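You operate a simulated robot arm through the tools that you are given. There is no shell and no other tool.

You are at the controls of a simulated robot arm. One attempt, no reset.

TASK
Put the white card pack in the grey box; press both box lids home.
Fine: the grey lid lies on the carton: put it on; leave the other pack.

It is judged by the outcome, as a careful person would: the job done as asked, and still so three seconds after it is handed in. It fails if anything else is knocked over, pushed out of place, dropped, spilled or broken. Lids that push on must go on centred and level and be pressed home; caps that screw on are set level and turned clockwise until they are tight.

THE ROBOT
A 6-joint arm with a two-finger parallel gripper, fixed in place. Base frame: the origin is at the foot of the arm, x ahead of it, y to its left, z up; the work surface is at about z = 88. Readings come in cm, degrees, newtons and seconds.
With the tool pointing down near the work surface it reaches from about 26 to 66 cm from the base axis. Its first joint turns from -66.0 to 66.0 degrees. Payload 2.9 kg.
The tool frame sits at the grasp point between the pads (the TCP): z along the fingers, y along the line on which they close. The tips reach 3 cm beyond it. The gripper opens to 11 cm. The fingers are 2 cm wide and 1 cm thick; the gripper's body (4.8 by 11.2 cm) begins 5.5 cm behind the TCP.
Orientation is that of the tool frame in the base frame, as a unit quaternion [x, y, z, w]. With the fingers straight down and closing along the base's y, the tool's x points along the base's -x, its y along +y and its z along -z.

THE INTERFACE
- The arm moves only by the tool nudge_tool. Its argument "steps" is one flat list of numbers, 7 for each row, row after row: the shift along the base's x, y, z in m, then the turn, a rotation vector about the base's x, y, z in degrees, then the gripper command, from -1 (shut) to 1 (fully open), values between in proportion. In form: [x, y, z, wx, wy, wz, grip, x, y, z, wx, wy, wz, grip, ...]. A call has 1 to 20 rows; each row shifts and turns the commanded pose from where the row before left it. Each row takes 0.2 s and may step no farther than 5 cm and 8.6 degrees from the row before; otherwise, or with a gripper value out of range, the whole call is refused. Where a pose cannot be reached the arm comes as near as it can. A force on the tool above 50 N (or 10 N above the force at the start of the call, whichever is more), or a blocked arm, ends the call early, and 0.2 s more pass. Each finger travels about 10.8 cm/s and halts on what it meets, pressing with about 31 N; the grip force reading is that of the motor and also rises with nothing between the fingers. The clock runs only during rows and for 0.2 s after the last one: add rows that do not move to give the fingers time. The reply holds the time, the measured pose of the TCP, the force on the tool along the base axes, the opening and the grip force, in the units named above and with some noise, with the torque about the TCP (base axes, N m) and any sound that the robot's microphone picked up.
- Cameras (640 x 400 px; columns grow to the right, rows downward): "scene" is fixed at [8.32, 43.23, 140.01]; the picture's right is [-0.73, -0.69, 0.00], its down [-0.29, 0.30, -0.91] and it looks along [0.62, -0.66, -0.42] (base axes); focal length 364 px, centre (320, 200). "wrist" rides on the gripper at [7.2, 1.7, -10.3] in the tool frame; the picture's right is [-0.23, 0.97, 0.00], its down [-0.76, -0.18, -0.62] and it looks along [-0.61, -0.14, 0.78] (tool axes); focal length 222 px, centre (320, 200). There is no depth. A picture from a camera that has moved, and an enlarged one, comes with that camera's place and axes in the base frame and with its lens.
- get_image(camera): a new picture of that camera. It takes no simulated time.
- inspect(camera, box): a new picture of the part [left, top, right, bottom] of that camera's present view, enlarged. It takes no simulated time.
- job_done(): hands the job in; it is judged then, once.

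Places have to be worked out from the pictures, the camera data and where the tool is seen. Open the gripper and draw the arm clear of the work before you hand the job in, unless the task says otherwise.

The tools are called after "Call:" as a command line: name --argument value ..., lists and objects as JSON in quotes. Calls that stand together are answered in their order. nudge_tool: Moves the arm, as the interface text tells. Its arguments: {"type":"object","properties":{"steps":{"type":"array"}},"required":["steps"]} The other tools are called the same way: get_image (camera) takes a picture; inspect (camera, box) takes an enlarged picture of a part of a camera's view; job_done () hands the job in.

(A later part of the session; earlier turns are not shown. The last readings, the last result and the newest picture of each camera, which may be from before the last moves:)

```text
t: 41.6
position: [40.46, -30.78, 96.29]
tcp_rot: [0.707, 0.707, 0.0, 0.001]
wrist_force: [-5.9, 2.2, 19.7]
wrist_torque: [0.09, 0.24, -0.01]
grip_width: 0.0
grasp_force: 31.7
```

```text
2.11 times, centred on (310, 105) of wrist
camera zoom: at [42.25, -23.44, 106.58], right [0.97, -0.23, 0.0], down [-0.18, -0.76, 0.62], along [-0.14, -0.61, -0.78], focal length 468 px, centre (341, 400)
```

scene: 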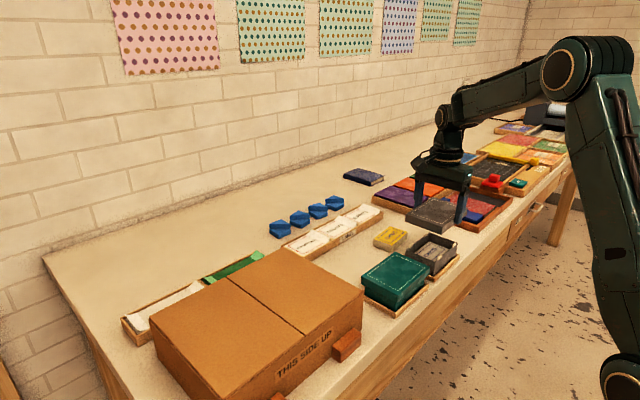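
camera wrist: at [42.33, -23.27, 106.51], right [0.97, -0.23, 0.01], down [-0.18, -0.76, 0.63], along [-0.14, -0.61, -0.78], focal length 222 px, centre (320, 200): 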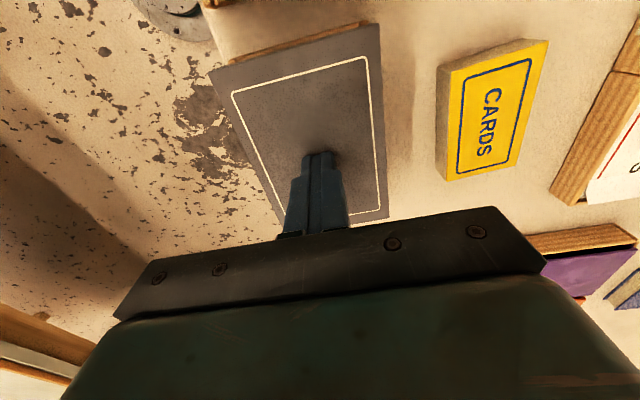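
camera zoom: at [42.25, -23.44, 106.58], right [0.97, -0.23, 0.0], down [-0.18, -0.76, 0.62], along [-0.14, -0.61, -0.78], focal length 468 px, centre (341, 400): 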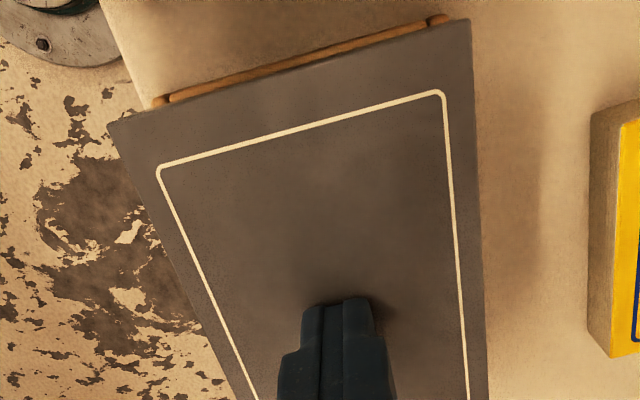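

I feel contact at camera z 106.58 with about 20 N on the grey lid. Now I'll rise and move over the green box to measure and press its lid, which gives me a reference for "home".

Call:
nudge_tool --steps '[0, 0, 0.005, 0, 0, 0, -1, 0, 0, 0.03, 0, 0, 0, -1, 0, 0, 0.04, 0, 0, 0, -1, 0, 0.04, 0, 0, 0, 0, -1, 0, 0.04, 0, 0, 0, 0, -1, 0, 0.04, 0, 0, 0, 0, -1, 0, 0.04, 0, 0, 0, 0, -1, 0, 0, 0, 0, 0, 0, -1, 0, 0, 0, 0, 0, 0, -1]'

Call:
get_image --camera "wrist"

Call:
inspect --camera "scene" --box '[355, 240, 435, 320]'

Call:
inspect --camera "scene" --box '[405, 205, 465, 275]'

```text
t: 43.6
position: [40.31, -14.63, 103.73]
tcp_rot: [0.706, 0.708, 0.001, 0.0]
wrist_force: [-0.1, 0.1, 0.5]
wrist_torque: [-0.03, -0.02, 0.0]
grip_width: 0.01
grasp_force: 31.0
```

```text
taken
camera wrist: at [42.16, -7.36, 113.97], right [0.97, -0.23, 0.0], down [-0.18, -0.76, 0.62], along [-0.14, -0.61, -0.78], focal length 222 px, centre (320, 200)
```

wrist: 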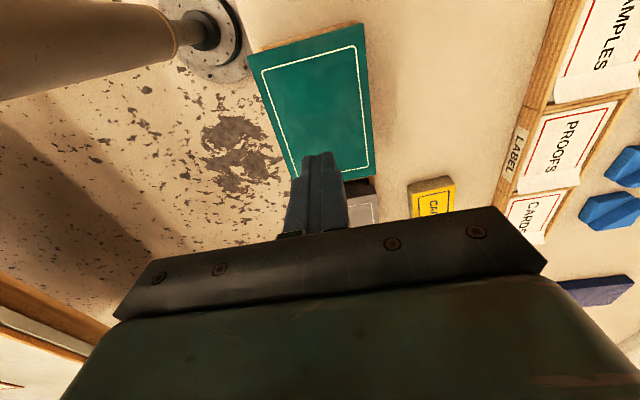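

```text
5.00 times, centred on (395, 280) of scene
camera zoom: at [8.32, 43.23, 140.01], right [-0.73, -0.69, 0.0], down [-0.29, 0.3, -0.91], along [0.62, -0.66, -0.42], focal length 1823 px, centre (-55, -200)
```

zoom: 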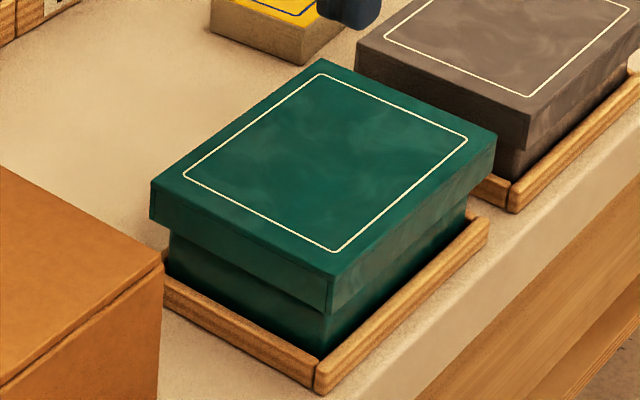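

```text
5.71 times, centred on (435, 240) of scene
camera zoom: at [8.32, 43.23, 140.01], right [-0.73, -0.69, 0.0], down [-0.29, 0.3, -0.91], along [0.62, -0.66, -0.42], focal length 2083 px, centre (-337, -29)
```

zoom: 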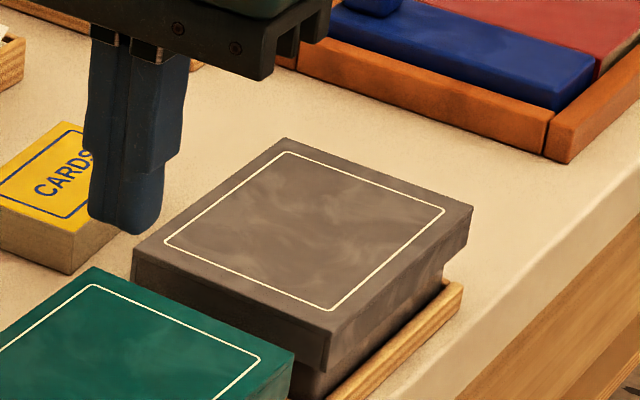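

I'll zoom into both near corners and the green lid from above to compare seat heights.

Call:
inspect --camera "scene" --box '[400, 285, 440, 325]'

Call:
inspect --camera "scene" --box '[440, 250, 470, 280]'

Call:
inspect --camera "wrist" --box '[230, 10, 390, 200]'

```text
10.00 times, centred on (420, 305) of scene
camera zoom: at [8.32, 43.23, 140.01], right [-0.73, -0.69, 0.0], down [-0.29, 0.3, -0.91], along [0.62, -0.66, -0.42], focal length 3645 px, centre (-680, -850)
```

zoom: 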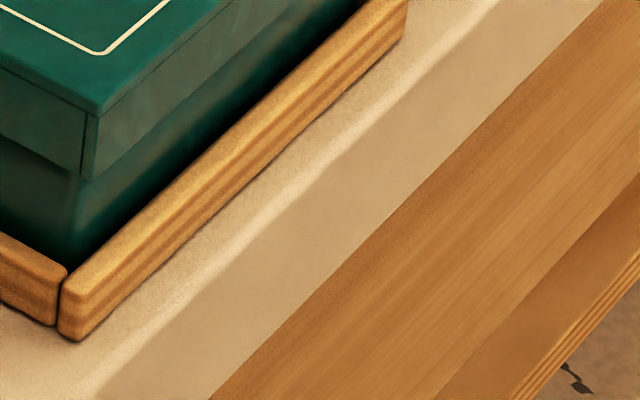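

```text
13.33 times, centred on (455, 265) of scene
camera zoom: at [8.32, 43.23, 140.01], right [-0.73, -0.69, 0.0], down [-0.29, 0.3, -0.91], along [0.62, -0.66, -0.42], focal length 4860 px, centre (-1480, -667)
```

zoom: 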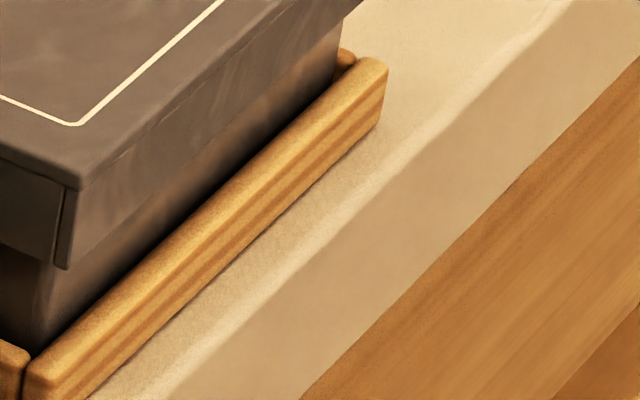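

```text
2.11 times, centred on (310, 105) of wrist
camera zoom: at [42.16, -7.36, 113.97], right [0.97, -0.23, 0.0], down [-0.18, -0.76, 0.62], along [-0.14, -0.61, -0.78], focal length 468 px, centre (341, 400)
```

zoom: 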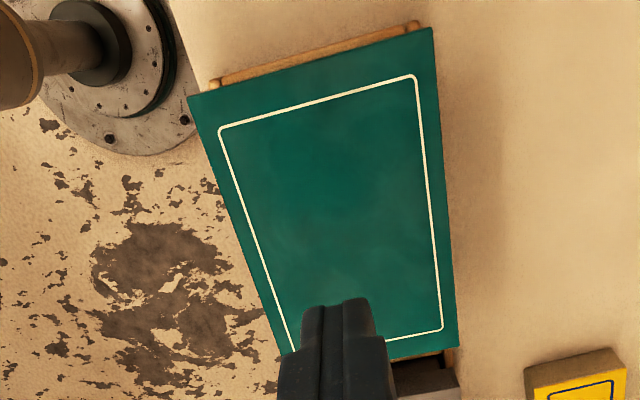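

By the corner geometry, the green lid sits roughly 0.7 cm higher than the grey one, so it is the unseated one. I'll come down to just above the green lid's centre.

Call:
nudge_tool --steps '[0.002, 0.0006, -0.02, 0, 0, 0, -1, 0, 0, -0.025, 0, 0, 0, -1, 0, 0, -0.015, 0, 0, 0, -1, 0, 0, -0.003, 0, 0, 0, -1, 0, 0, 0, 0, 0, 0, -1]'

Call:
get_image --camera "wrist"

Call:
inspect --camera "scene" --box '[355, 230, 435, 320]'

```text
t: 44.8
position: [40.62, -14.58, 97.34]
tcp_rot: [0.706, 0.708, 0.0, -0.001]
wrist_force: [0.1, -0.1, -0.8]
wrist_torque: [-0.01, 0.0, 0.0]
grip_width: 0.01
grasp_force: 30.5
```

```text
taken
camera wrist: at [42.42, -7.32, 107.68], right [0.97, -0.23, 0.0], down [-0.18, -0.76, 0.62], along [-0.14, -0.61, -0.78], focal length 222 px, centre (320, 200)
```

wrist: 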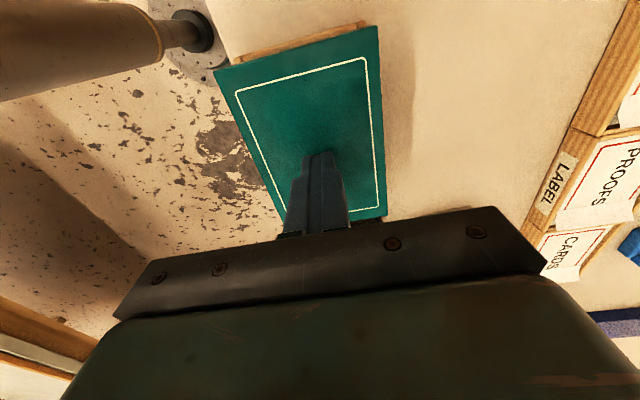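

```text
4.44 times, centred on (395, 275) of scene
camera zoom: at [8.32, 43.23, 140.01], right [-0.73, -0.69, 0.0], down [-0.29, 0.3, -0.91], along [0.62, -0.66, -0.42], focal length 1620 px, centre (-13, -133)
```

zoom: 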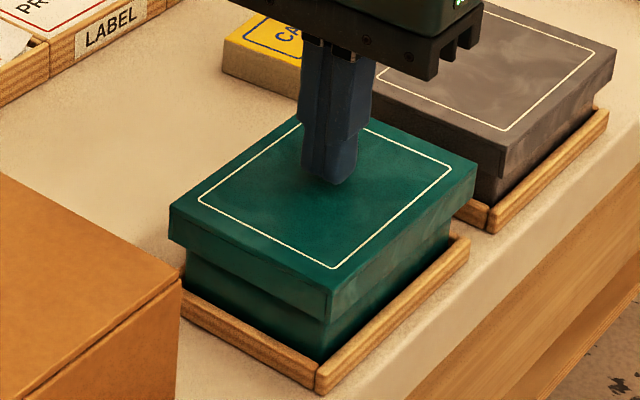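

The tips are just above the green lid's centre. I'll lower in small steps to find contact.

Call:
nudge_tool --steps '[0, 0, -0.0015, 0, 0, 0, -1, 0, 0, -0.001, 0, 0, 0, -1, 0, 0, 0, 0, 0, 0, -1]'

Call:
inspect --camera "wrist" --box '[200, 10, 400, 240]'

```text
t: 45.6
position: [40.54, -14.52, 97.12]
tcp_rot: [0.707, 0.708, 0.001, 0.0]
wrist_force: [0.7, 0.1, 0.4]
wrist_torque: [-0.02, 0.04, 0.0]
grip_width: 0.0
grasp_force: 31.3
```

```text
1.74 times, centred on (300, 125) of wrist
camera zoom: at [42.46, -7.33, 107.44], right [0.97, -0.23, 0.0], down [-0.18, -0.76, 0.62], along [-0.14, -0.61, -0.78], focal length 386 px, centre (355, 330)
```

zoom: 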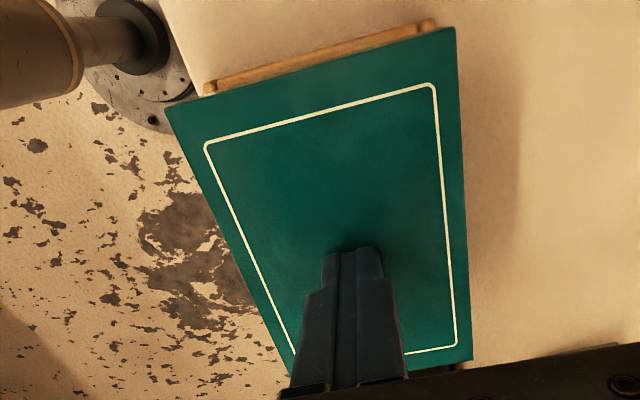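

No contact yet at camera z 107.44, so I'll go down another 0.2 cm.

Call:
nudge_tool --steps '[0, 0, -0.001, 0, 0, 0, -1, 0, 0, -0.001, 0, 0, 0, -1, 0, 0, 0, 0, 0, 0, -1]'

Call:
inspect --camera "wrist" --box '[200, 10, 400, 240]'

```text
t: 46.4
position: [40.51, -14.61, 96.91]
tcp_rot: [0.707, 0.708, 0.001, 0.0]
wrist_force: [0.0, 0.2, -0.7]
wrist_torque: [-0.01, -0.01, 0.04]
grip_width: 0.01
grasp_force: 31.0
```

```text
1.74 times, centred on (300, 125) of wrist
camera zoom: at [42.43, -7.37, 107.23], right [0.97, -0.23, 0.0], down [-0.18, -0.76, 0.62], along [-0.14, -0.61, -0.78], focal length 386 px, centre (355, 330)
```

zoom: 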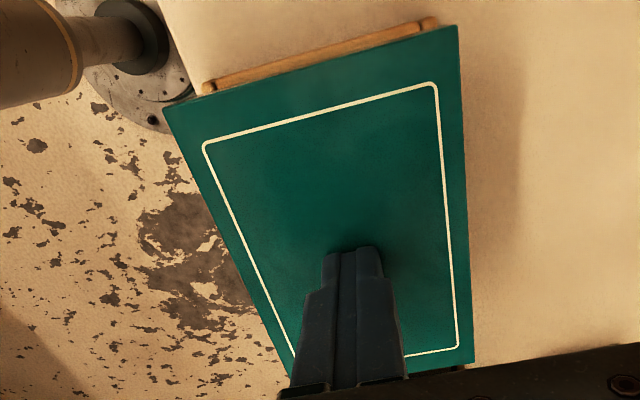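

Still no contact at camera z 107.23. I'll go down another 0.2 cm.

Call:
nudge_tool --steps '[0, 0, -0.001, 0, 0, 0, -1, 0, 0, -0.001, 0, 0, 0, -1, 0, 0, 0, 0, 0, 0, -1]'

Call:
inspect --camera "wrist" --box '[200, 10, 400, 240]'

Call:
inspect --camera "scene" --box '[355, 230, 435, 320]'

```text
t: 47.2
position: [40.72, -14.68, 96.75]
tcp_rot: [0.706, 0.708, 0.0, 0.0]
wrist_force: [-0.2, 0.0, -0.7]
wrist_torque: [0.03, 0.0, 0.05]
grip_width: 0.02
grasp_force: 30.9
```

```text
1.74 times, centred on (300, 125) of wrist
camera zoom: at [42.47, -7.36, 107.04], right [0.97, -0.23, 0.0], down [-0.18, -0.76, 0.62], along [-0.14, -0.61, -0.78], focal length 386 px, centre (355, 330)
```

zoom: 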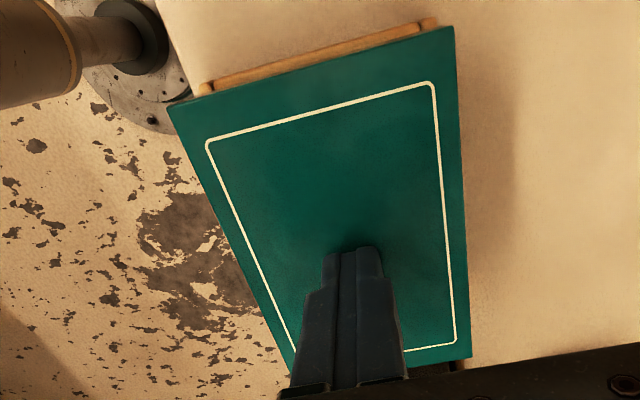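

```text
4.44 times, centred on (395, 275) of scene
camera zoom: at [8.32, 43.23, 140.01], right [-0.73, -0.69, 0.0], down [-0.29, 0.3, -0.91], along [0.62, -0.66, -0.42], focal length 1620 px, centre (-13, -133)
```

zoom: 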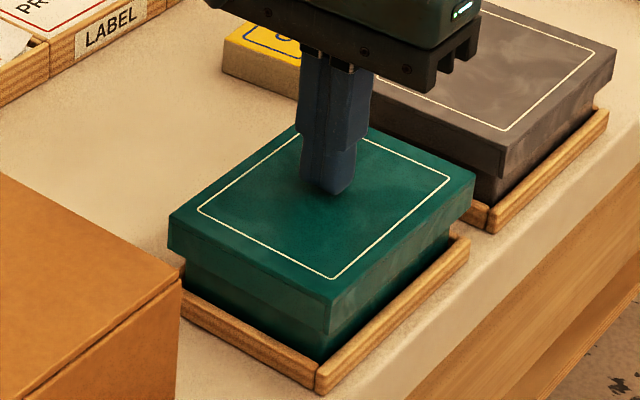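

The green lid is sliding down freely with almost no force. I'll keep going to find where real resistance starts.

Call:
nudge_tool --steps '[0, 0, -0.001, 0, 0, 0, -1, 0, 0, -0.001, 0, 0, 0, -1, 0, 0, 0, 0, 0, 0, -1]'

Call:
inspect --camera "wrist" --box '[200, 10, 400, 240]'

Call:
inspect --camera "scene" --box '[355, 230, 435, 320]'

```text
t: 48.0
position: [40.54, -14.58, 96.59]
tcp_rot: [0.706, 0.708, 0.0, 0.0]
wrist_force: [-0.1, -0.7, 0.7]
wrist_torque: [-0.01, -0.02, 0.01]
grip_width: 0.0
grasp_force: 31.4
```

```text
1.74 times, centred on (300, 125) of wrist
camera zoom: at [42.48, -7.31, 106.78], right [0.97, -0.23, 0.0], down [-0.18, -0.76, 0.62], along [-0.14, -0.61, -0.78], focal length 386 px, centre (355, 330)
```

zoom: 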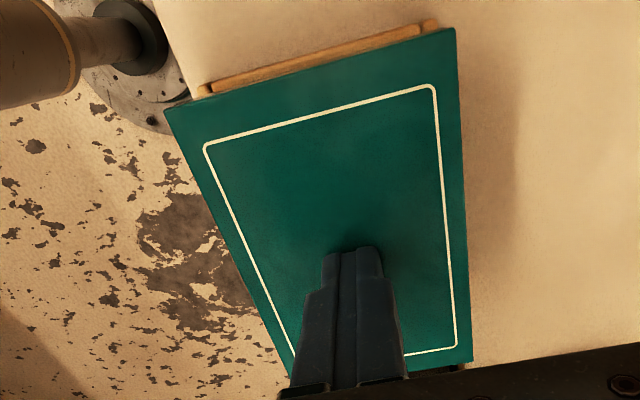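

```text
4.44 times, centred on (395, 275) of scene
camera zoom: at [8.32, 43.23, 140.01], right [-0.73, -0.69, 0.0], down [-0.29, 0.3, -0.91], along [0.62, -0.66, -0.42], focal length 1620 px, centre (-13, -133)
```

zoom: 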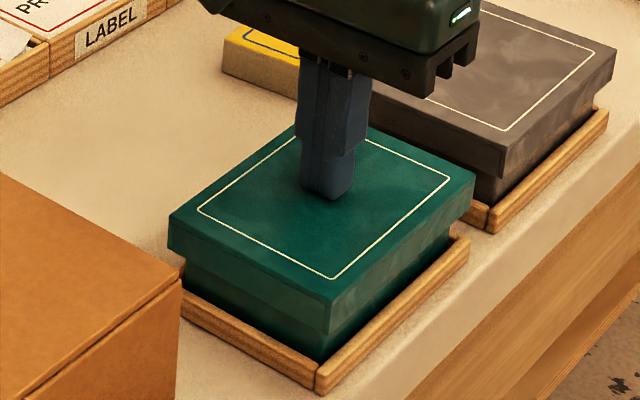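

The green lid has dropped about 0.5 cm and now rests at about the same level where the grey lid met resistance. I'll continue down to feel that resistance, adding a slight -x bias to cancel the side load.

Call:
nudge_tool --steps '[0, 0, -0.001, 0, 0, 0, -1, -0.0002, 0, -0.001, 0, 0, 0, -1, 0, 0, 0, 0, 0, 0, -1]'

Call:
inspect --camera "wrist" --box '[200, 10, 400, 240]'

Call:
inspect --camera "scene" --box '[355, 230, 435, 320]'

```text
t: 48.8
position: [40.66, -14.56, 96.32]
tcp_rot: [0.707, 0.707, 0.0, 0.001]
wrist_force: [0.2, 0.5, 0.2]
wrist_torque: [0.03, 0.02, 0.02]
grip_width: 0.01
grasp_force: 31.2
```

```text
1.74 times, centred on (300, 125) of wrist
camera zoom: at [42.5, -7.34, 106.62], right [0.97, -0.23, 0.0], down [-0.18, -0.76, 0.62], along [-0.14, -0.61, -0.78], focal length 386 px, centre (355, 330)
```

zoom: 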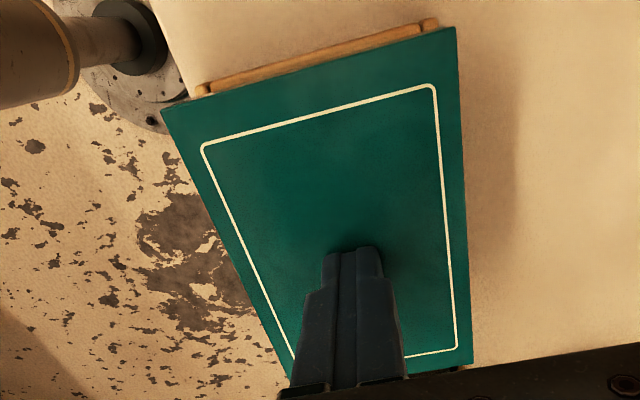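

```text
4.44 times, centred on (395, 275) of scene
camera zoom: at [8.32, 43.23, 140.01], right [-0.73, -0.69, 0.0], down [-0.29, 0.3, -0.91], along [0.62, -0.66, -0.42], focal length 1620 px, centre (-13, -133)
```

zoom: 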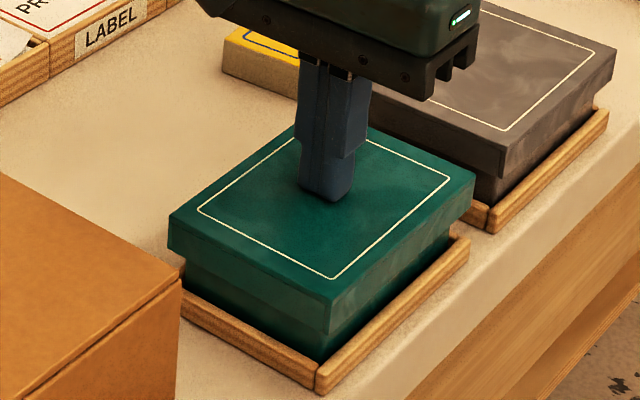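

Still no force at camera z 106.62. I'll go on another 0.2 cm.

Call:
nudge_tool --steps '[0, 0, -0.001, 0, 0, 0, -1, -0.0002, 0, -0.001, 0, 0, 0, -1, 0, 0, 0, 0, 0, 0, -1]'

Call:
inspect --camera "wrist" --box '[200, 10, 400, 240]'

Call:
inspect --camera "scene" --box '[355, 230, 435, 320]'

```text
t: 49.6
position: [40.7, -14.55, 96.27]
tcp_rot: [0.706, 0.708, 0.0, 0.002]
wrist_force: [-3.1, 0.1, 25.1]
wrist_torque: [0.04, 0.1, 0.02]
grip_width: 0.0
grasp_force: 31.0
```

```text
1.74 times, centred on (300, 125) of wrist
camera zoom: at [42.45, -7.33, 106.54], right [0.97, -0.23, 0.0], down [-0.18, -0.76, 0.62], along [-0.14, -0.61, -0.78], focal length 386 px, centre (355, 330)
```

zoom: 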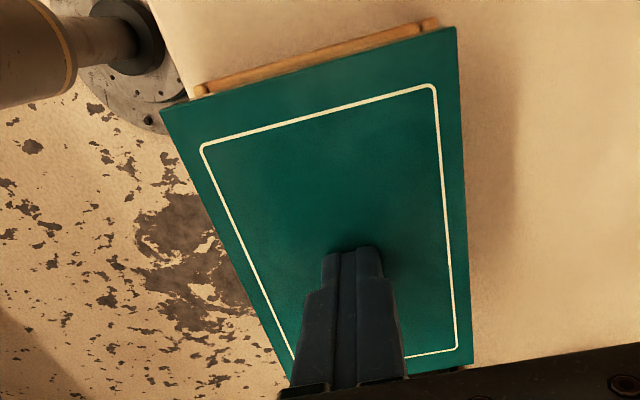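

```text
4.44 times, centred on (395, 275) of scene
camera zoom: at [8.28, 43.25, 140.0], right [-0.73, -0.69, 0.0], down [-0.29, 0.3, -0.91], along [0.62, -0.66, -0.42], focal length 1620 px, centre (-13, -133)
```

zoom: 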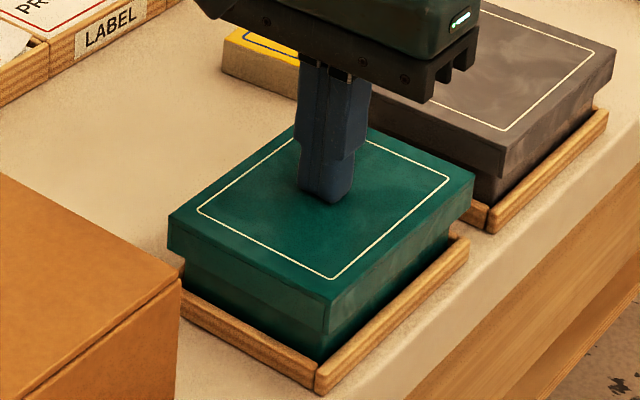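

I feel 25 N at camera z 106.54, practically the same height as the grey lid. I'll press harder toward 45–50 N with the -x bias, to see if it goes further.

Call:
nudge_tool --steps '[-0.0004, 0, -0.001, 0, 0, 0, -1, -0.0003, 0, -0.0008, 0, 0, 0, -1, 0, 0, 0, 0, 0, 0, -1]'

Call:
inspect --camera "wrist" --box '[200, 10, 400, 240]'

Call:
inspect --camera "scene" --box '[355, 230, 435, 320]'

```text
t: 50.4
position: [40.66, -14.61, 96.28]
tcp_rot: [0.707, 0.707, 0.003, 0.005]
wrist_force: [-1.5, 4.2, 45.0]
wrist_torque: [0.14, 0.03, -0.04]
grip_width: 0.0
grasp_force: 30.9
```

```text
1.74 times, centred on (300, 125) of wrist
camera zoom: at [42.4, -7.33, 106.51], right [0.97, -0.22, 0.01], down [-0.18, -0.76, 0.62], along [-0.13, -0.61, -0.78], focal length 386 px, centre (355, 330)
```

zoom: 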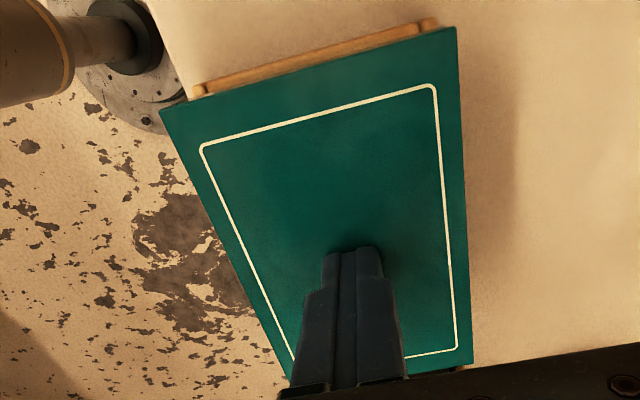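

```text
4.44 times, centred on (395, 275) of scene
camera zoom: at [8.26, 43.26, 140.0], right [-0.73, -0.69, 0.0], down [-0.29, 0.3, -0.91], along [0.62, -0.66, -0.42], focal length 1620 px, centre (-13, -133)
```

zoom: 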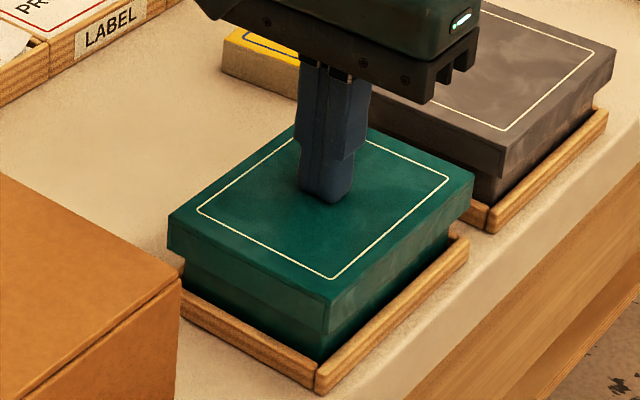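

At 45 N there's no further movement and little side load. Because the stop threshold rises with the starting force, I'll press slightly harder in small increments to see whether a further seating step exists.

Call:
nudge_tool --steps '[-0.0002, 0, -0.0005, 0, 0, 0, -1, -0.0001, 0, -0.0003, 0, 0, 0, -1, 0, 0, 0, 0, 0, 0, -1]'

Call:
inspect --camera "wrist" --box '[200, 10, 400, 240]'

Call:
inspect --camera "scene" --box '[355, 240, 435, 320]'

```text
t: 51.2
position: [40.55, -14.64, 96.14]
tcp_rot: [0.706, 0.708, 0.001, 0.004]
wrist_force: [0.2, 6.8, 48.3]
wrist_torque: [0.27, 0.0, 0.1]
grip_width: 0.01
grasp_force: 30.9
```

```text
1.74 times, centred on (300, 125) of wrist
camera zoom: at [42.39, -7.35, 106.51], right [0.97, -0.23, 0.01], down [-0.18, -0.76, 0.62], along [-0.13, -0.61, -0.78], focal length 386 px, centre (355, 330)
```

zoom: 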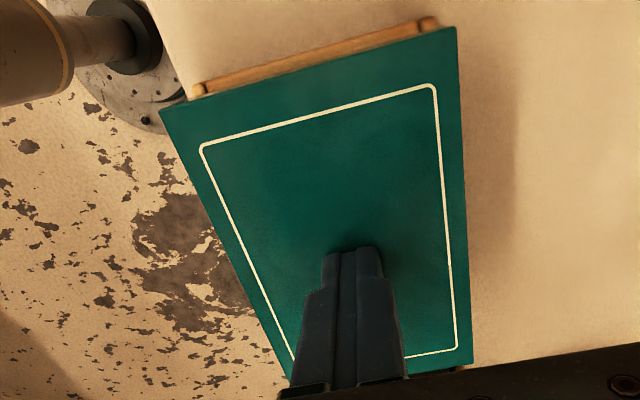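

```text
5.00 times, centred on (395, 280) of scene
camera zoom: at [8.26, 43.27, 140.0], right [-0.73, -0.69, 0.0], down [-0.29, 0.3, -0.91], along [0.62, -0.66, -0.42], focal length 1823 px, centre (-55, -200)
```

zoom: 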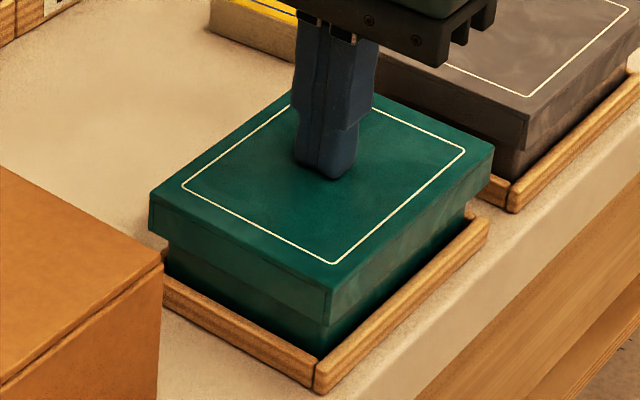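

At 48 N it's a hard stop with no motion. I'll zoom strongly on both lids' near corners to work out the plate thickness and check whether the lids are fully home.

Call:
inspect --camera "scene" --box '[405, 288, 425, 308]'

Call:
inspect --camera "scene" --box '[435, 252, 453, 272]'

Call:
inspect --camera "scene" --box '[380, 270, 400, 290]'

```text
16.00 times, centred on (415, 298) of scene
camera zoom: at [8.26, 43.27, 140.0], right [-0.73, -0.69, 0.0], down [-0.29, 0.3, -0.91], along [0.62, -0.66, -0.42], focal length 5832 px, centre (-1200, -1368)
```

zoom: 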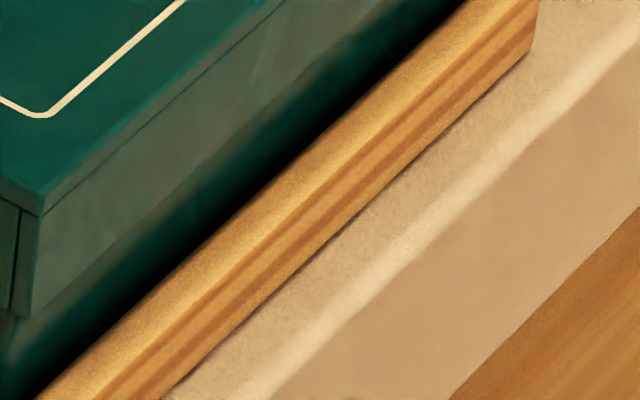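

```text
16.00 times, centred on (444, 262) of scene
camera zoom: at [8.26, 43.27, 140.0], right [-0.73, -0.69, 0.0], down [-0.29, 0.3, -0.91], along [0.62, -0.66, -0.42], focal length 5832 px, centre (-1664, -792)
```

zoom: 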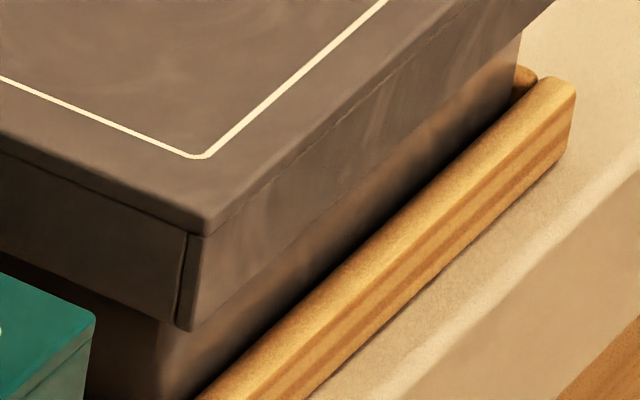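

```text
16.00 times, centred on (390, 280) of scene
camera zoom: at [8.26, 43.27, 140.0], right [-0.73, -0.69, 0.0], down [-0.29, 0.3, -0.91], along [0.62, -0.66, -0.42], focal length 5832 px, centre (-800, -1080)
```

zoom: 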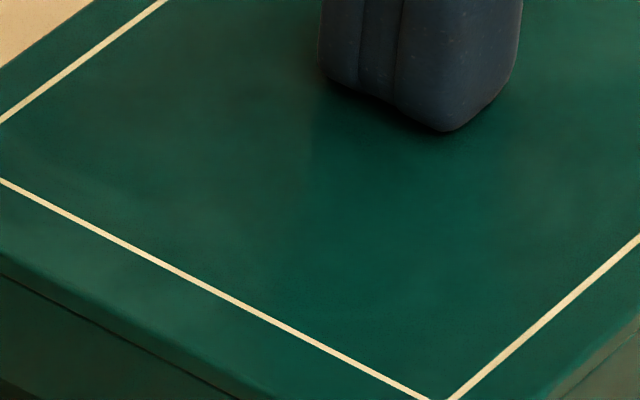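

The lid is a ~0.35 cm plate with a skirt, and both lids stop hard at the same height, which fits fully seated. To be sure the edges are down too, I'll lift off and press nearer the green lid's -x side.

Call:
nudge_tool --steps '[0.0005, 0, 0.005, 0, 0, 0, -1, 0, 0, 0.01, 0, 0, 0, -1, -0.015, 0, 0, 0, 0, 0, -1, -0.012, 0, 0, 0, 0, 0, -1, 0, 0, 0, 0, 0, 0, -1, 0, 0, -0.01, 0, 0, 0, -1, 0, 0, -0.003, 0, 0, 0, -1, -0.0003, 0, -0.001, 0, 0, 0, -1, 0, 0, 0, 0, 0, 0, -1]'

Call:
inspect --camera "wrist" --box '[200, 10, 400, 240]'

Call:
inspect --camera "scene" --box '[355, 230, 435, 320]'

```text
t: 53.2
position: [37.81, -14.56, 96.26]
tcp_rot: [0.706, 0.708, 0.002, 0.003]
wrist_force: [-12.3, 3.2, 51.9]
wrist_torque: [0.15, 0.36, 0.03]
grip_width: 0.01
grasp_force: 31.6
```

```text
1.74 times, centred on (300, 125) of wrist
camera zoom: at [39.63, -7.35, 106.5], right [0.97, -0.23, 0.01], down [-0.18, -0.76, 0.62], along [-0.14, -0.61, -0.78], focal length 386 px, centre (355, 330)
```

zoom: 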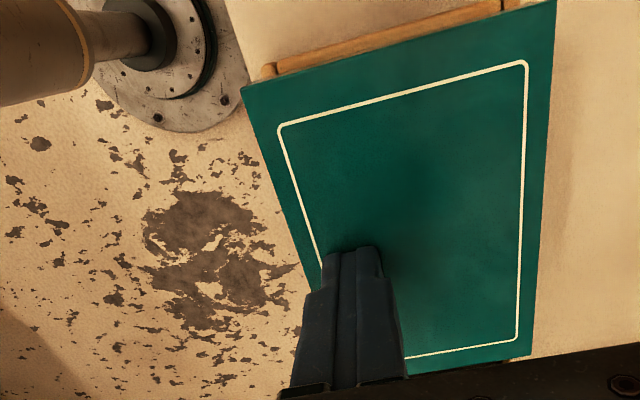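

```text
4.44 times, centred on (395, 275) of scene
camera zoom: at [8.22, 43.27, 140.0], right [-0.73, -0.69, 0.0], down [-0.29, 0.3, -0.91], along [0.62, -0.66, -0.42], focal length 1620 px, centre (-13, -133)
```

zoom: 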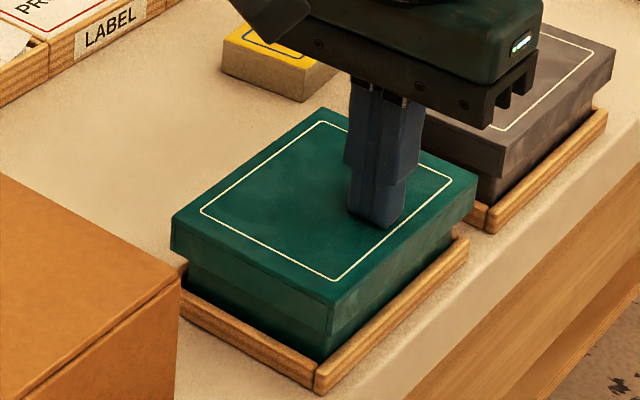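

It's the same hard stop (camera z 106.50), so the green lid is level in x. I'll lift off carefully and look at both lids from above and from the scene camera.

Call:
nudge_tool --steps '[-0.0008, 0, 0.003, 0, 0, 0, -1, 0, 0, 0.02, 0, 0, 0, -1, 0, 0, 0.04, 0, 0, 0, -1, 0.027, 0, 0.02, 0, 0, 0, -1, 0, 0, 0, 0, 0, 0, -1, 0, 0, 0, 0, 0, 0, -1]'

Call:
inspect --camera "wrist" --box '[230, 10, 390, 200]'

Call:
inspect --camera "scene" --box '[355, 240, 435, 320]'

Call:
inspect --camera "scene" --box '[405, 205, 465, 275]'

```text
t: 54.6
position: [40.46, -14.64, 104.33]
tcp_rot: [0.706, 0.708, 0.0, 0.0]
wrist_force: [0.8, 0.3, -0.7]
wrist_torque: [-0.01, 0.0, 0.0]
grip_width: 0.0
grasp_force: 30.9
```

```text
2.11 times, centred on (310, 105) of wrist
camera zoom: at [42.26, -7.36, 114.58], right [0.97, -0.23, 0.0], down [-0.18, -0.76, 0.62], along [-0.14, -0.61, -0.78], focal length 468 px, centre (341, 400)
```

zoom: 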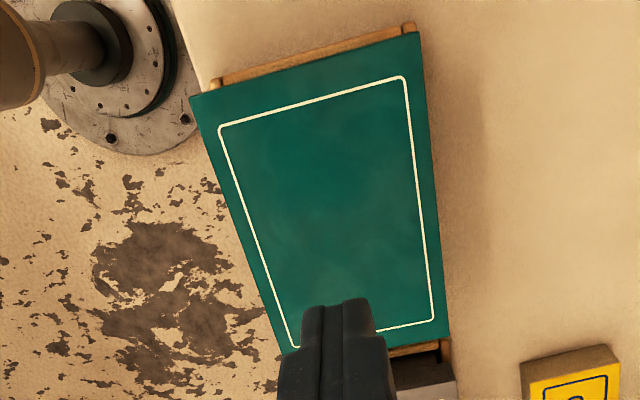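

```text
5.00 times, centred on (395, 280) of scene
camera zoom: at [8.32, 43.23, 140.01], right [-0.73, -0.69, 0.0], down [-0.29, 0.3, -0.91], along [0.62, -0.66, -0.42], focal length 1823 px, centre (-55, -200)
```

zoom: 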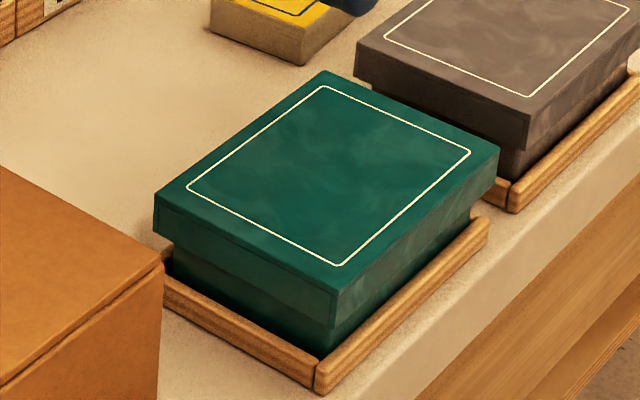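

```text
5.71 times, centred on (435, 240) of scene
camera zoom: at [8.32, 43.23, 140.01], right [-0.73, -0.69, 0.0], down [-0.29, 0.3, -0.91], along [0.62, -0.66, -0.42], focal length 2083 px, centre (-337, -29)
```

zoom: 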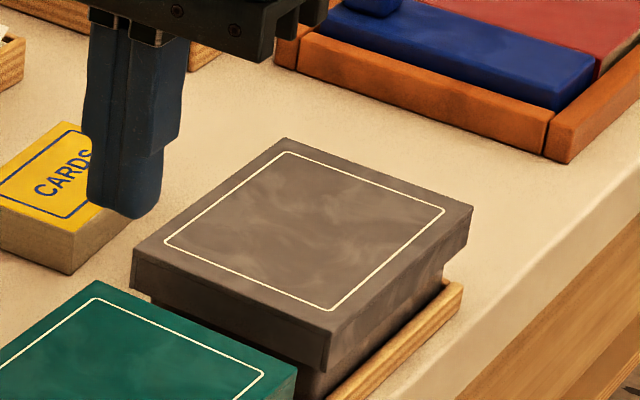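

Both lids look level and sit at matching heights. I'll go back over the grey lid and give it one more firm, centred press with the side-load bias that worked on the green one.

Call:
nudge_tool --steps '[0, -0.04, 0, 0, 0, 0, -1, 0, -0.04, 0, 0, 0, 0, -1, 0, -0.04, 0, 0, 0, 0, -1, 0, -0.04, 0, 0, 0, 0, -1, 0, 0, -0.03, 0, 0, 0, -1, 0, 0, -0.03, 0, 0, 0, -1, 0, 0, -0.016, 0, 0, 0, -1, 0, 0, 0, 0, 0, 0, -1]'

Call:
inspect --camera "wrist" --box '[200, 10, 400, 240]'

```text
t: 56.4
position: [40.34, -30.53, 96.68]
tcp_rot: [0.707, 0.708, -0.001, -0.001]
wrist_force: [0.3, -0.6, -0.4]
wrist_torque: [0.01, 0.0, -0.01]
grip_width: 0.0
grasp_force: 31.1
```

```text
1.74 times, centred on (300, 125) of wrist
camera zoom: at [42.22, -23.3, 107.04], right [0.97, -0.23, 0.0], down [-0.18, -0.76, 0.62], along [-0.14, -0.61, -0.78], focal length 386 px, centre (355, 330)
```

zoom: 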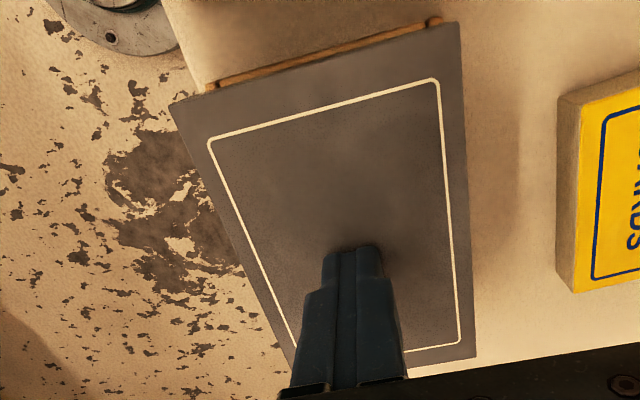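

I'm centred above the grey lid, about 0.4 cm up. Now I'll press with a small -x bias.

Call:
nudge_tool --steps '[0, 0, -0.003, 0, 0, 0, -1, 0, 0, -0.0015, 0, 0, 0, -1, -0.0004, 0, -0.001, 0, 0, 0, -1, -0.0004, 0, -0.001, 0, 0, 0, -1, -0.0003, 0, -0.001, 0, 0, 0, -1, 0, 0, 0, 0, 0, 0, -1]'

Call:
inspect --camera "wrist" --box '[200, 10, 400, 240]'

Call:
inspect --camera "scene" --box '[405, 205, 465, 275]'

```text
t: 57.8
position: [40.33, -30.61, 96.23]
tcp_rot: [0.706, 0.708, 0.001, 0.003]
wrist_force: [-1.8, 3.2, 36.2]
wrist_torque: [0.14, 0.1, 0.04]
grip_width: 0.01
grasp_force: 31.2
```

```text
1.74 times, centred on (300, 125) of wrist
camera zoom: at [42.19, -23.31, 106.51], right [0.97, -0.23, 0.01], down [-0.18, -0.76, 0.63], along [-0.14, -0.61, -0.78], focal length 386 px, centre (355, 330)
```

zoom: 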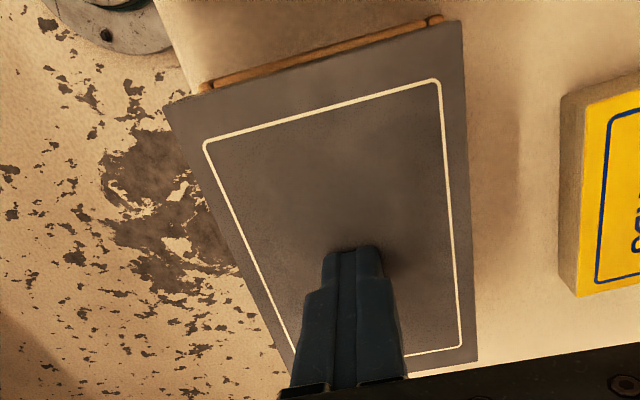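

```text
5.71 times, centred on (435, 240) of scene
camera zoom: at [8.27, 43.27, 140.0], right [-0.73, -0.69, 0.0], down [-0.29, 0.3, -0.91], along [0.62, -0.66, -0.42], focal length 2083 px, centre (-337, -29)
```

zoom: 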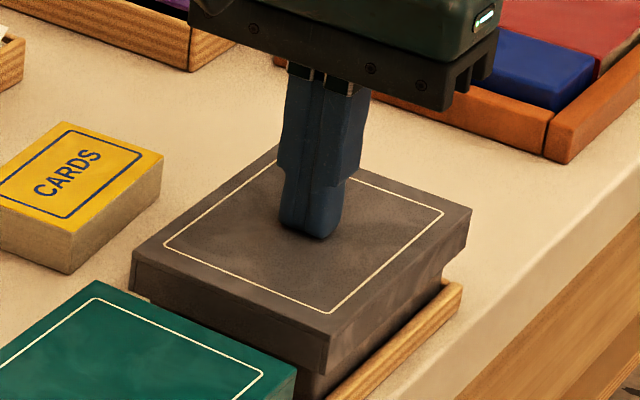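

At 36 N it's the same hard stop with almost no side load. I'll add a little more force, up to just under 50 N.

Call:
nudge_tool --steps '[-0.0004, 0, -0.001, 0, 0, 0, -1, 0, 0, 0, 0, 0, 0, -1]'

Call:
inspect --camera "wrist" --box '[200, 10, 400, 240]'

```text
t: 58.4
position: [40.41, -30.58, 96.3]
tcp_rot: [0.707, 0.708, 0.0, 0.004]
wrist_force: [-2.9, 3.6, 41.3]
wrist_torque: [0.17, 0.1, -0.02]
grip_width: 0.01
grasp_force: 31.0
```

```text
1.74 times, centred on (300, 125) of wrist
camera zoom: at [42.17, -23.3, 106.5], right [0.97, -0.23, 0.01], down [-0.18, -0.76, 0.63], along [-0.14, -0.61, -0.78], focal length 386 px, centre (355, 330)
```

zoom: 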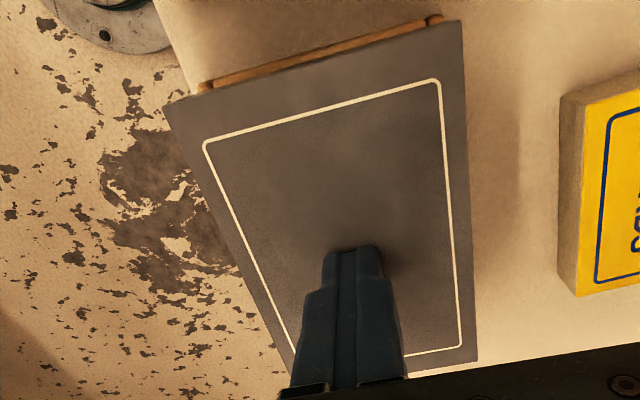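

It's the same stop again (106.50). I'll take it to roughly the peak force I used on green, so both lids get an equal press.

Call:
nudge_tool --steps '[-0.0004, 0, -0.0011, 0, 0, 0, -1, 0, 0, 0, 0, 0, 0, -1]'

Call:
inspect --camera "wrist" --box '[200, 10, 400, 240]'

```text
t: 59.0
position: [40.44, -30.58, 96.28]
tcp_rot: [0.707, 0.708, 0.0, 0.004]
wrist_force: [-2.5, 6.7, 47.5]
wrist_torque: [0.34, 0.06, -0.04]
grip_width: 0.0
grasp_force: 31.0
```

```text
1.74 times, centred on (300, 125) of wrist
camera zoom: at [42.14, -23.3, 106.49], right [0.97, -0.22, 0.01], down [-0.18, -0.76, 0.63], along [-0.13, -0.61, -0.78], focal length 386 px, centre (355, 330)
```

zoom: 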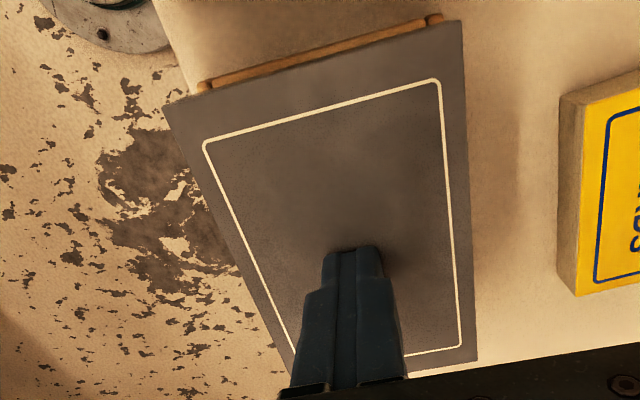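

The hard stop is confirmed at 47 N. As a level check I'll unload and touch the grey lid near its +y end with moderate force.

Call:
nudge_tool --steps '[0.0012, 0, 0.004, 0, 0, 0, -1, 0, 0, 0.01, 0, 0, 0, -1, 0, 0.021, 0, 0, 0, 0, -1, 0, 0.021, 0, 0, 0, 0, -1, 0, 0, 0, 0, 0, 0, -1, 0, 0, -0.007, 0, 0, 0, -1, -0.0003, 0, -0.0015, 0, 0, 0, -1, -0.0004, 0, -0.0015, 0, 0, 0, -1, 0, 0, 0, 0, 0, 0, -1]'

Call:
inspect --camera "wrist" --box '[200, 10, 400, 240]'

```text
t: 61.0
position: [40.29, -26.45, 96.33]
tcp_rot: [0.707, 0.708, 0.0, 0.002]
wrist_force: [2.0, 3.4, 17.3]
wrist_torque: [0.01, -0.05, -0.03]
grip_width: 0.0
grasp_force: 31.7
```

```text
1.74 times, centred on (300, 125) of wrist
camera zoom: at [42.13, -19.15, 106.58], right [0.97, -0.23, 0.0], down [-0.18, -0.76, 0.62], along [-0.14, -0.61, -0.78], focal length 386 px, centre (355, 330)
```

zoom: 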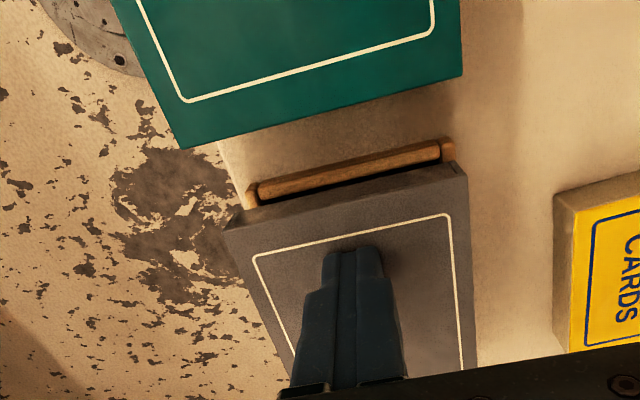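

At the +y end I get 17 N at camera z 106.58, which matches the centre. Now I'll do the same touch at the -y end.

Call:
nudge_tool --steps '[0.0006, 0, 0.003, 0, 0, 0, -1, 0, 0, 0.007, 0, 0, 0, -1, 0, -0.028, 0, 0, 0, 0, -1, 0, -0.028, 0, 0, 0, 0, -1, 0, -0.028, 0, 0, 0, 0, -1, 0, 0, 0, 0, 0, 0, -1, 0, 0, -0.007, 0, 0, 0, -1, -0.0003, 0, -0.0015, 0, 0, 0, -1, -0.0003, 0, -0.0015, 0, 0, 0, -1, 0, 0, 0, 0, 0, 0, -1]'

Call:
inspect --camera "wrist" --box '[200, 10, 400, 240]'

```text
t: 63.2
position: [40.33, -34.98, 96.32]
tcp_rot: [0.706, 0.708, 0.0, 0.002]
wrist_force: [3.0, -0.8, 21.0]
wrist_torque: [0.11, -0.06, -0.04]
grip_width: 0.0
grasp_force: 30.9
```

```text
1.74 times, centred on (300, 125) of wrist
camera zoom: at [42.2, -27.62, 106.55], right [0.97, -0.23, 0.01], down [-0.18, -0.76, 0.63], along [-0.14, -0.61, -0.78], focal length 386 px, centre (355, 330)
```

zoom: 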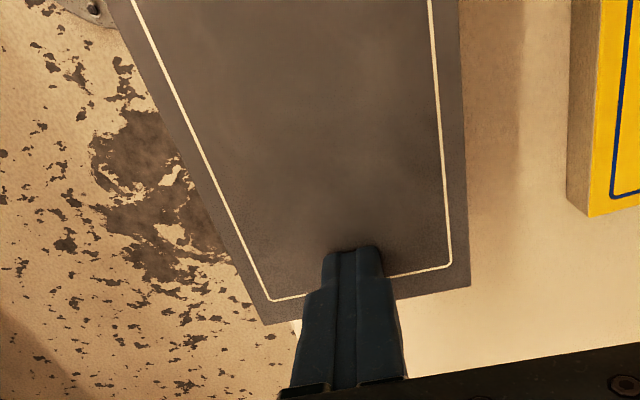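

The -y end matches too (21 N at 106.55), so the grey lid is level and home. I'll touch the green lid at its -y end the same way.

Call:
nudge_tool --steps '[0.0006, 0, 0.003, 0, 0, 0, -1, 0, 0, 0.02, 0, 0, 0, -1, 0, 0.041, 0, 0, 0, 0, -1, 0, 0.041, 0, 0, 0, 0, -1, 0, 0.041, 0, 0, 0, 0, -1, 0, 0.041, 0, 0, 0, 0, -1, 0, 0, 0, 0, 0, 0, -1, 0, 0, -0.015, 0, 0, 0, -1, 0, 0, -0.005, 0, 0, 0, -1, -0.0003, 0, -0.0015, 0, 0, 0, -1, -0.0003, 0, -0.0015, 0, 0, 0, -1, 0, 0, 0, 0, 0, 0, -1]'

Call:
inspect --camera "wrist" --box '[200, 10, 400, 240]'

```text
t: 65.8
position: [40.49, -18.41, 96.15]
tcp_rot: [0.706, 0.708, 0.002, 0.002]
wrist_force: [3.3, 4.0, 25.8]
wrist_torque: [0.15, -0.07, -0.01]
grip_width: 0.0
grasp_force: 31.1
```

```text
1.74 times, centred on (300, 125) of wrist
camera zoom: at [42.21, -11.08, 106.53], right [0.97, -0.22, 0.01], down [-0.18, -0.76, 0.62], along [-0.14, -0.61, -0.78], focal length 386 px, centre (355, 330)
```

zoom: 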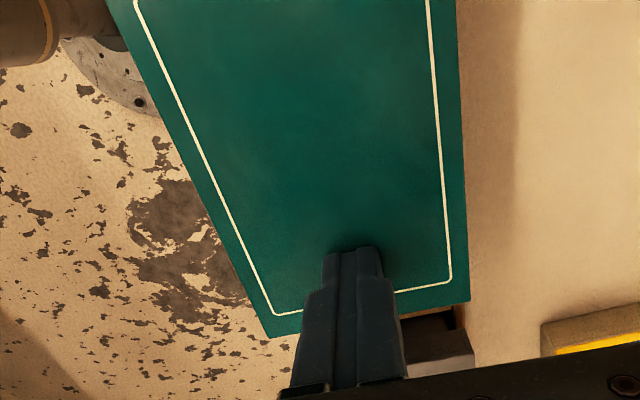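

The green -y end is at 106.53 with 26 N, also home. Last check is the green +y end.

Call:
nudge_tool --steps '[0.0006, 0, 0.003, 0, 0, 0, -1, 0, 0, 0.008, 0, 0, 0, -1, 0, 0.026, 0, 0, 0, 0, -1, 0, 0.026, 0, 0, 0, 0, -1, 0, 0.026, 0, 0, 0, 0, -1, 0, 0, 0, 0, 0, 0, -1, 0, 0, -0.008, 0, 0, 0, -1, -0.0003, 0, -0.0015, 0, 0, 0, -1, -0.0003, 0, -0.0015, 0, 0, 0, -1, 0, 0, 0, 0, 0, 0, -1]'

Call:
inspect --camera "wrist" --box '[200, 10, 400, 240]'

```text
t: 68.0
position: [40.27, -10.47, 96.25]
tcp_rot: [0.707, 0.707, 0.0, 0.0]
wrist_force: [-5.2, 4.8, 21.4]
wrist_torque: [0.12, 0.2, -0.01]
grip_width: 0.0
grasp_force: 31.7
```

```text
1.74 times, centred on (300, 125) of wrist
camera zoom: at [42.1, -3.4, 106.55], right [0.97, -0.23, 0.0], down [-0.18, -0.76, 0.62], along [-0.14, -0.61, -0.78], focal length 386 px, centre (355, 330)
```

zoom: 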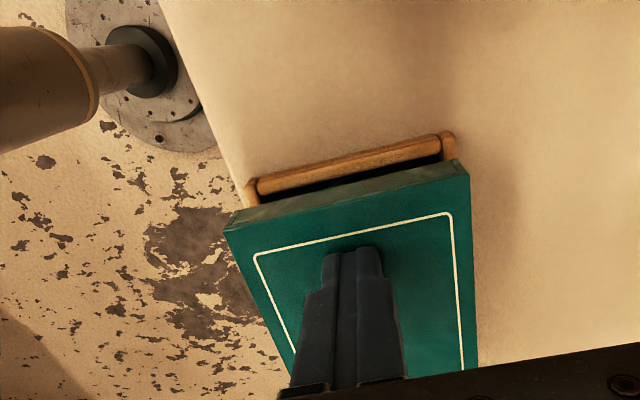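

All points on both lids are at the same level, so both are home. I'll lift straight up, open the gripper and draw clear.

Call:
nudge_tool --steps '[0.0004, 0, 0.003, 0, 0, 0, -1, 0, 0, 0.03, 0, 0, 0, -1, 0, 0, 0.04, 0, 0, 0, -1, 0, 0, 0.04, 0, 0, 0, 0, 0, 0, 0.04, 0, 0, 0, 1, 0, 0, 0.04, 0, 0, 0, 1, 0.02, 0, 0.04, 0, 0, 0, 1, 0.02, 0, 0, 0, 0, 0, 1, 0, 0, 0, 0, 0, 0, 1, 0, 0, 0, 0, 0, 0, 1]'

Call:
get_image --camera "scene"

Call:
inspect --camera "scene" --box '[330, 200, 480, 320]'

Call:
get_image --camera "wrist"

```text
t: 70.2
position: [44.14, -10.57, 119.28]
tcp_rot: [0.707, 0.708, -0.001, 0.0]
wrist_force: [0.3, -0.3, 0.3]
wrist_torque: [-0.03, -0.02, 0.01]
grip_width: 11.0
grasp_force: 0.0
```

```text
taken
```

scene: 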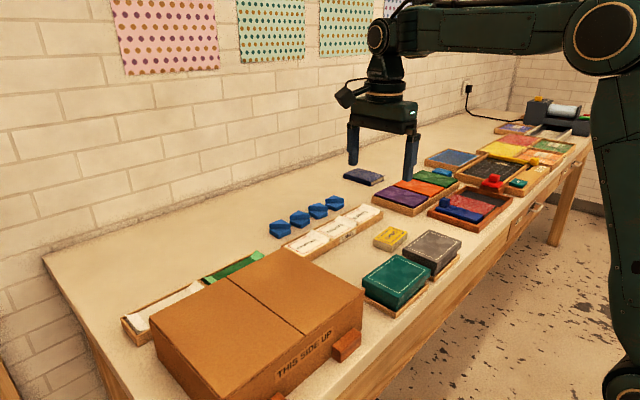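

```text
3.33 times, centred on (405, 260) of scene
camera zoom: at [8.32, 43.23, 140.01], right [-0.73, -0.69, 0.0], down [-0.29, 0.3, -0.91], along [0.62, -0.66, -0.42], focal length 1215 px, centre (37, 0)
```

zoom: 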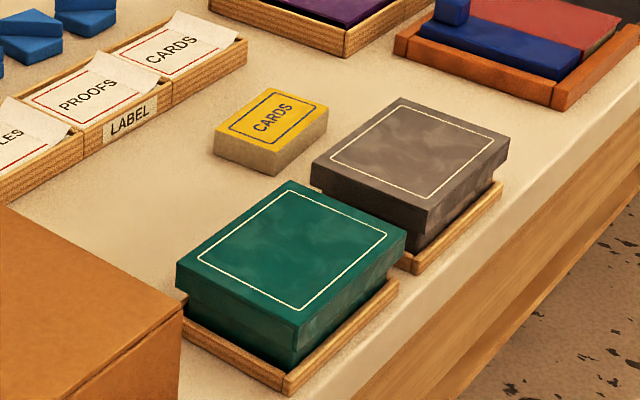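

```text
taken
camera wrist: at [46.04, -3.35, 129.57], right [0.97, -0.23, 0.0], down [-0.18, -0.76, 0.62], along [-0.14, -0.61, -0.78], focal length 222 px, centre (320, 200)
```

wrist: 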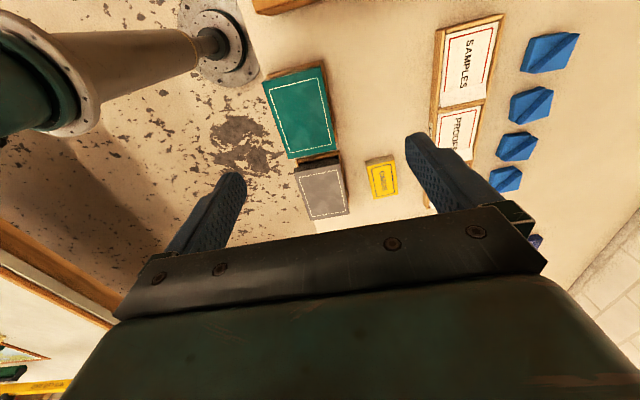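

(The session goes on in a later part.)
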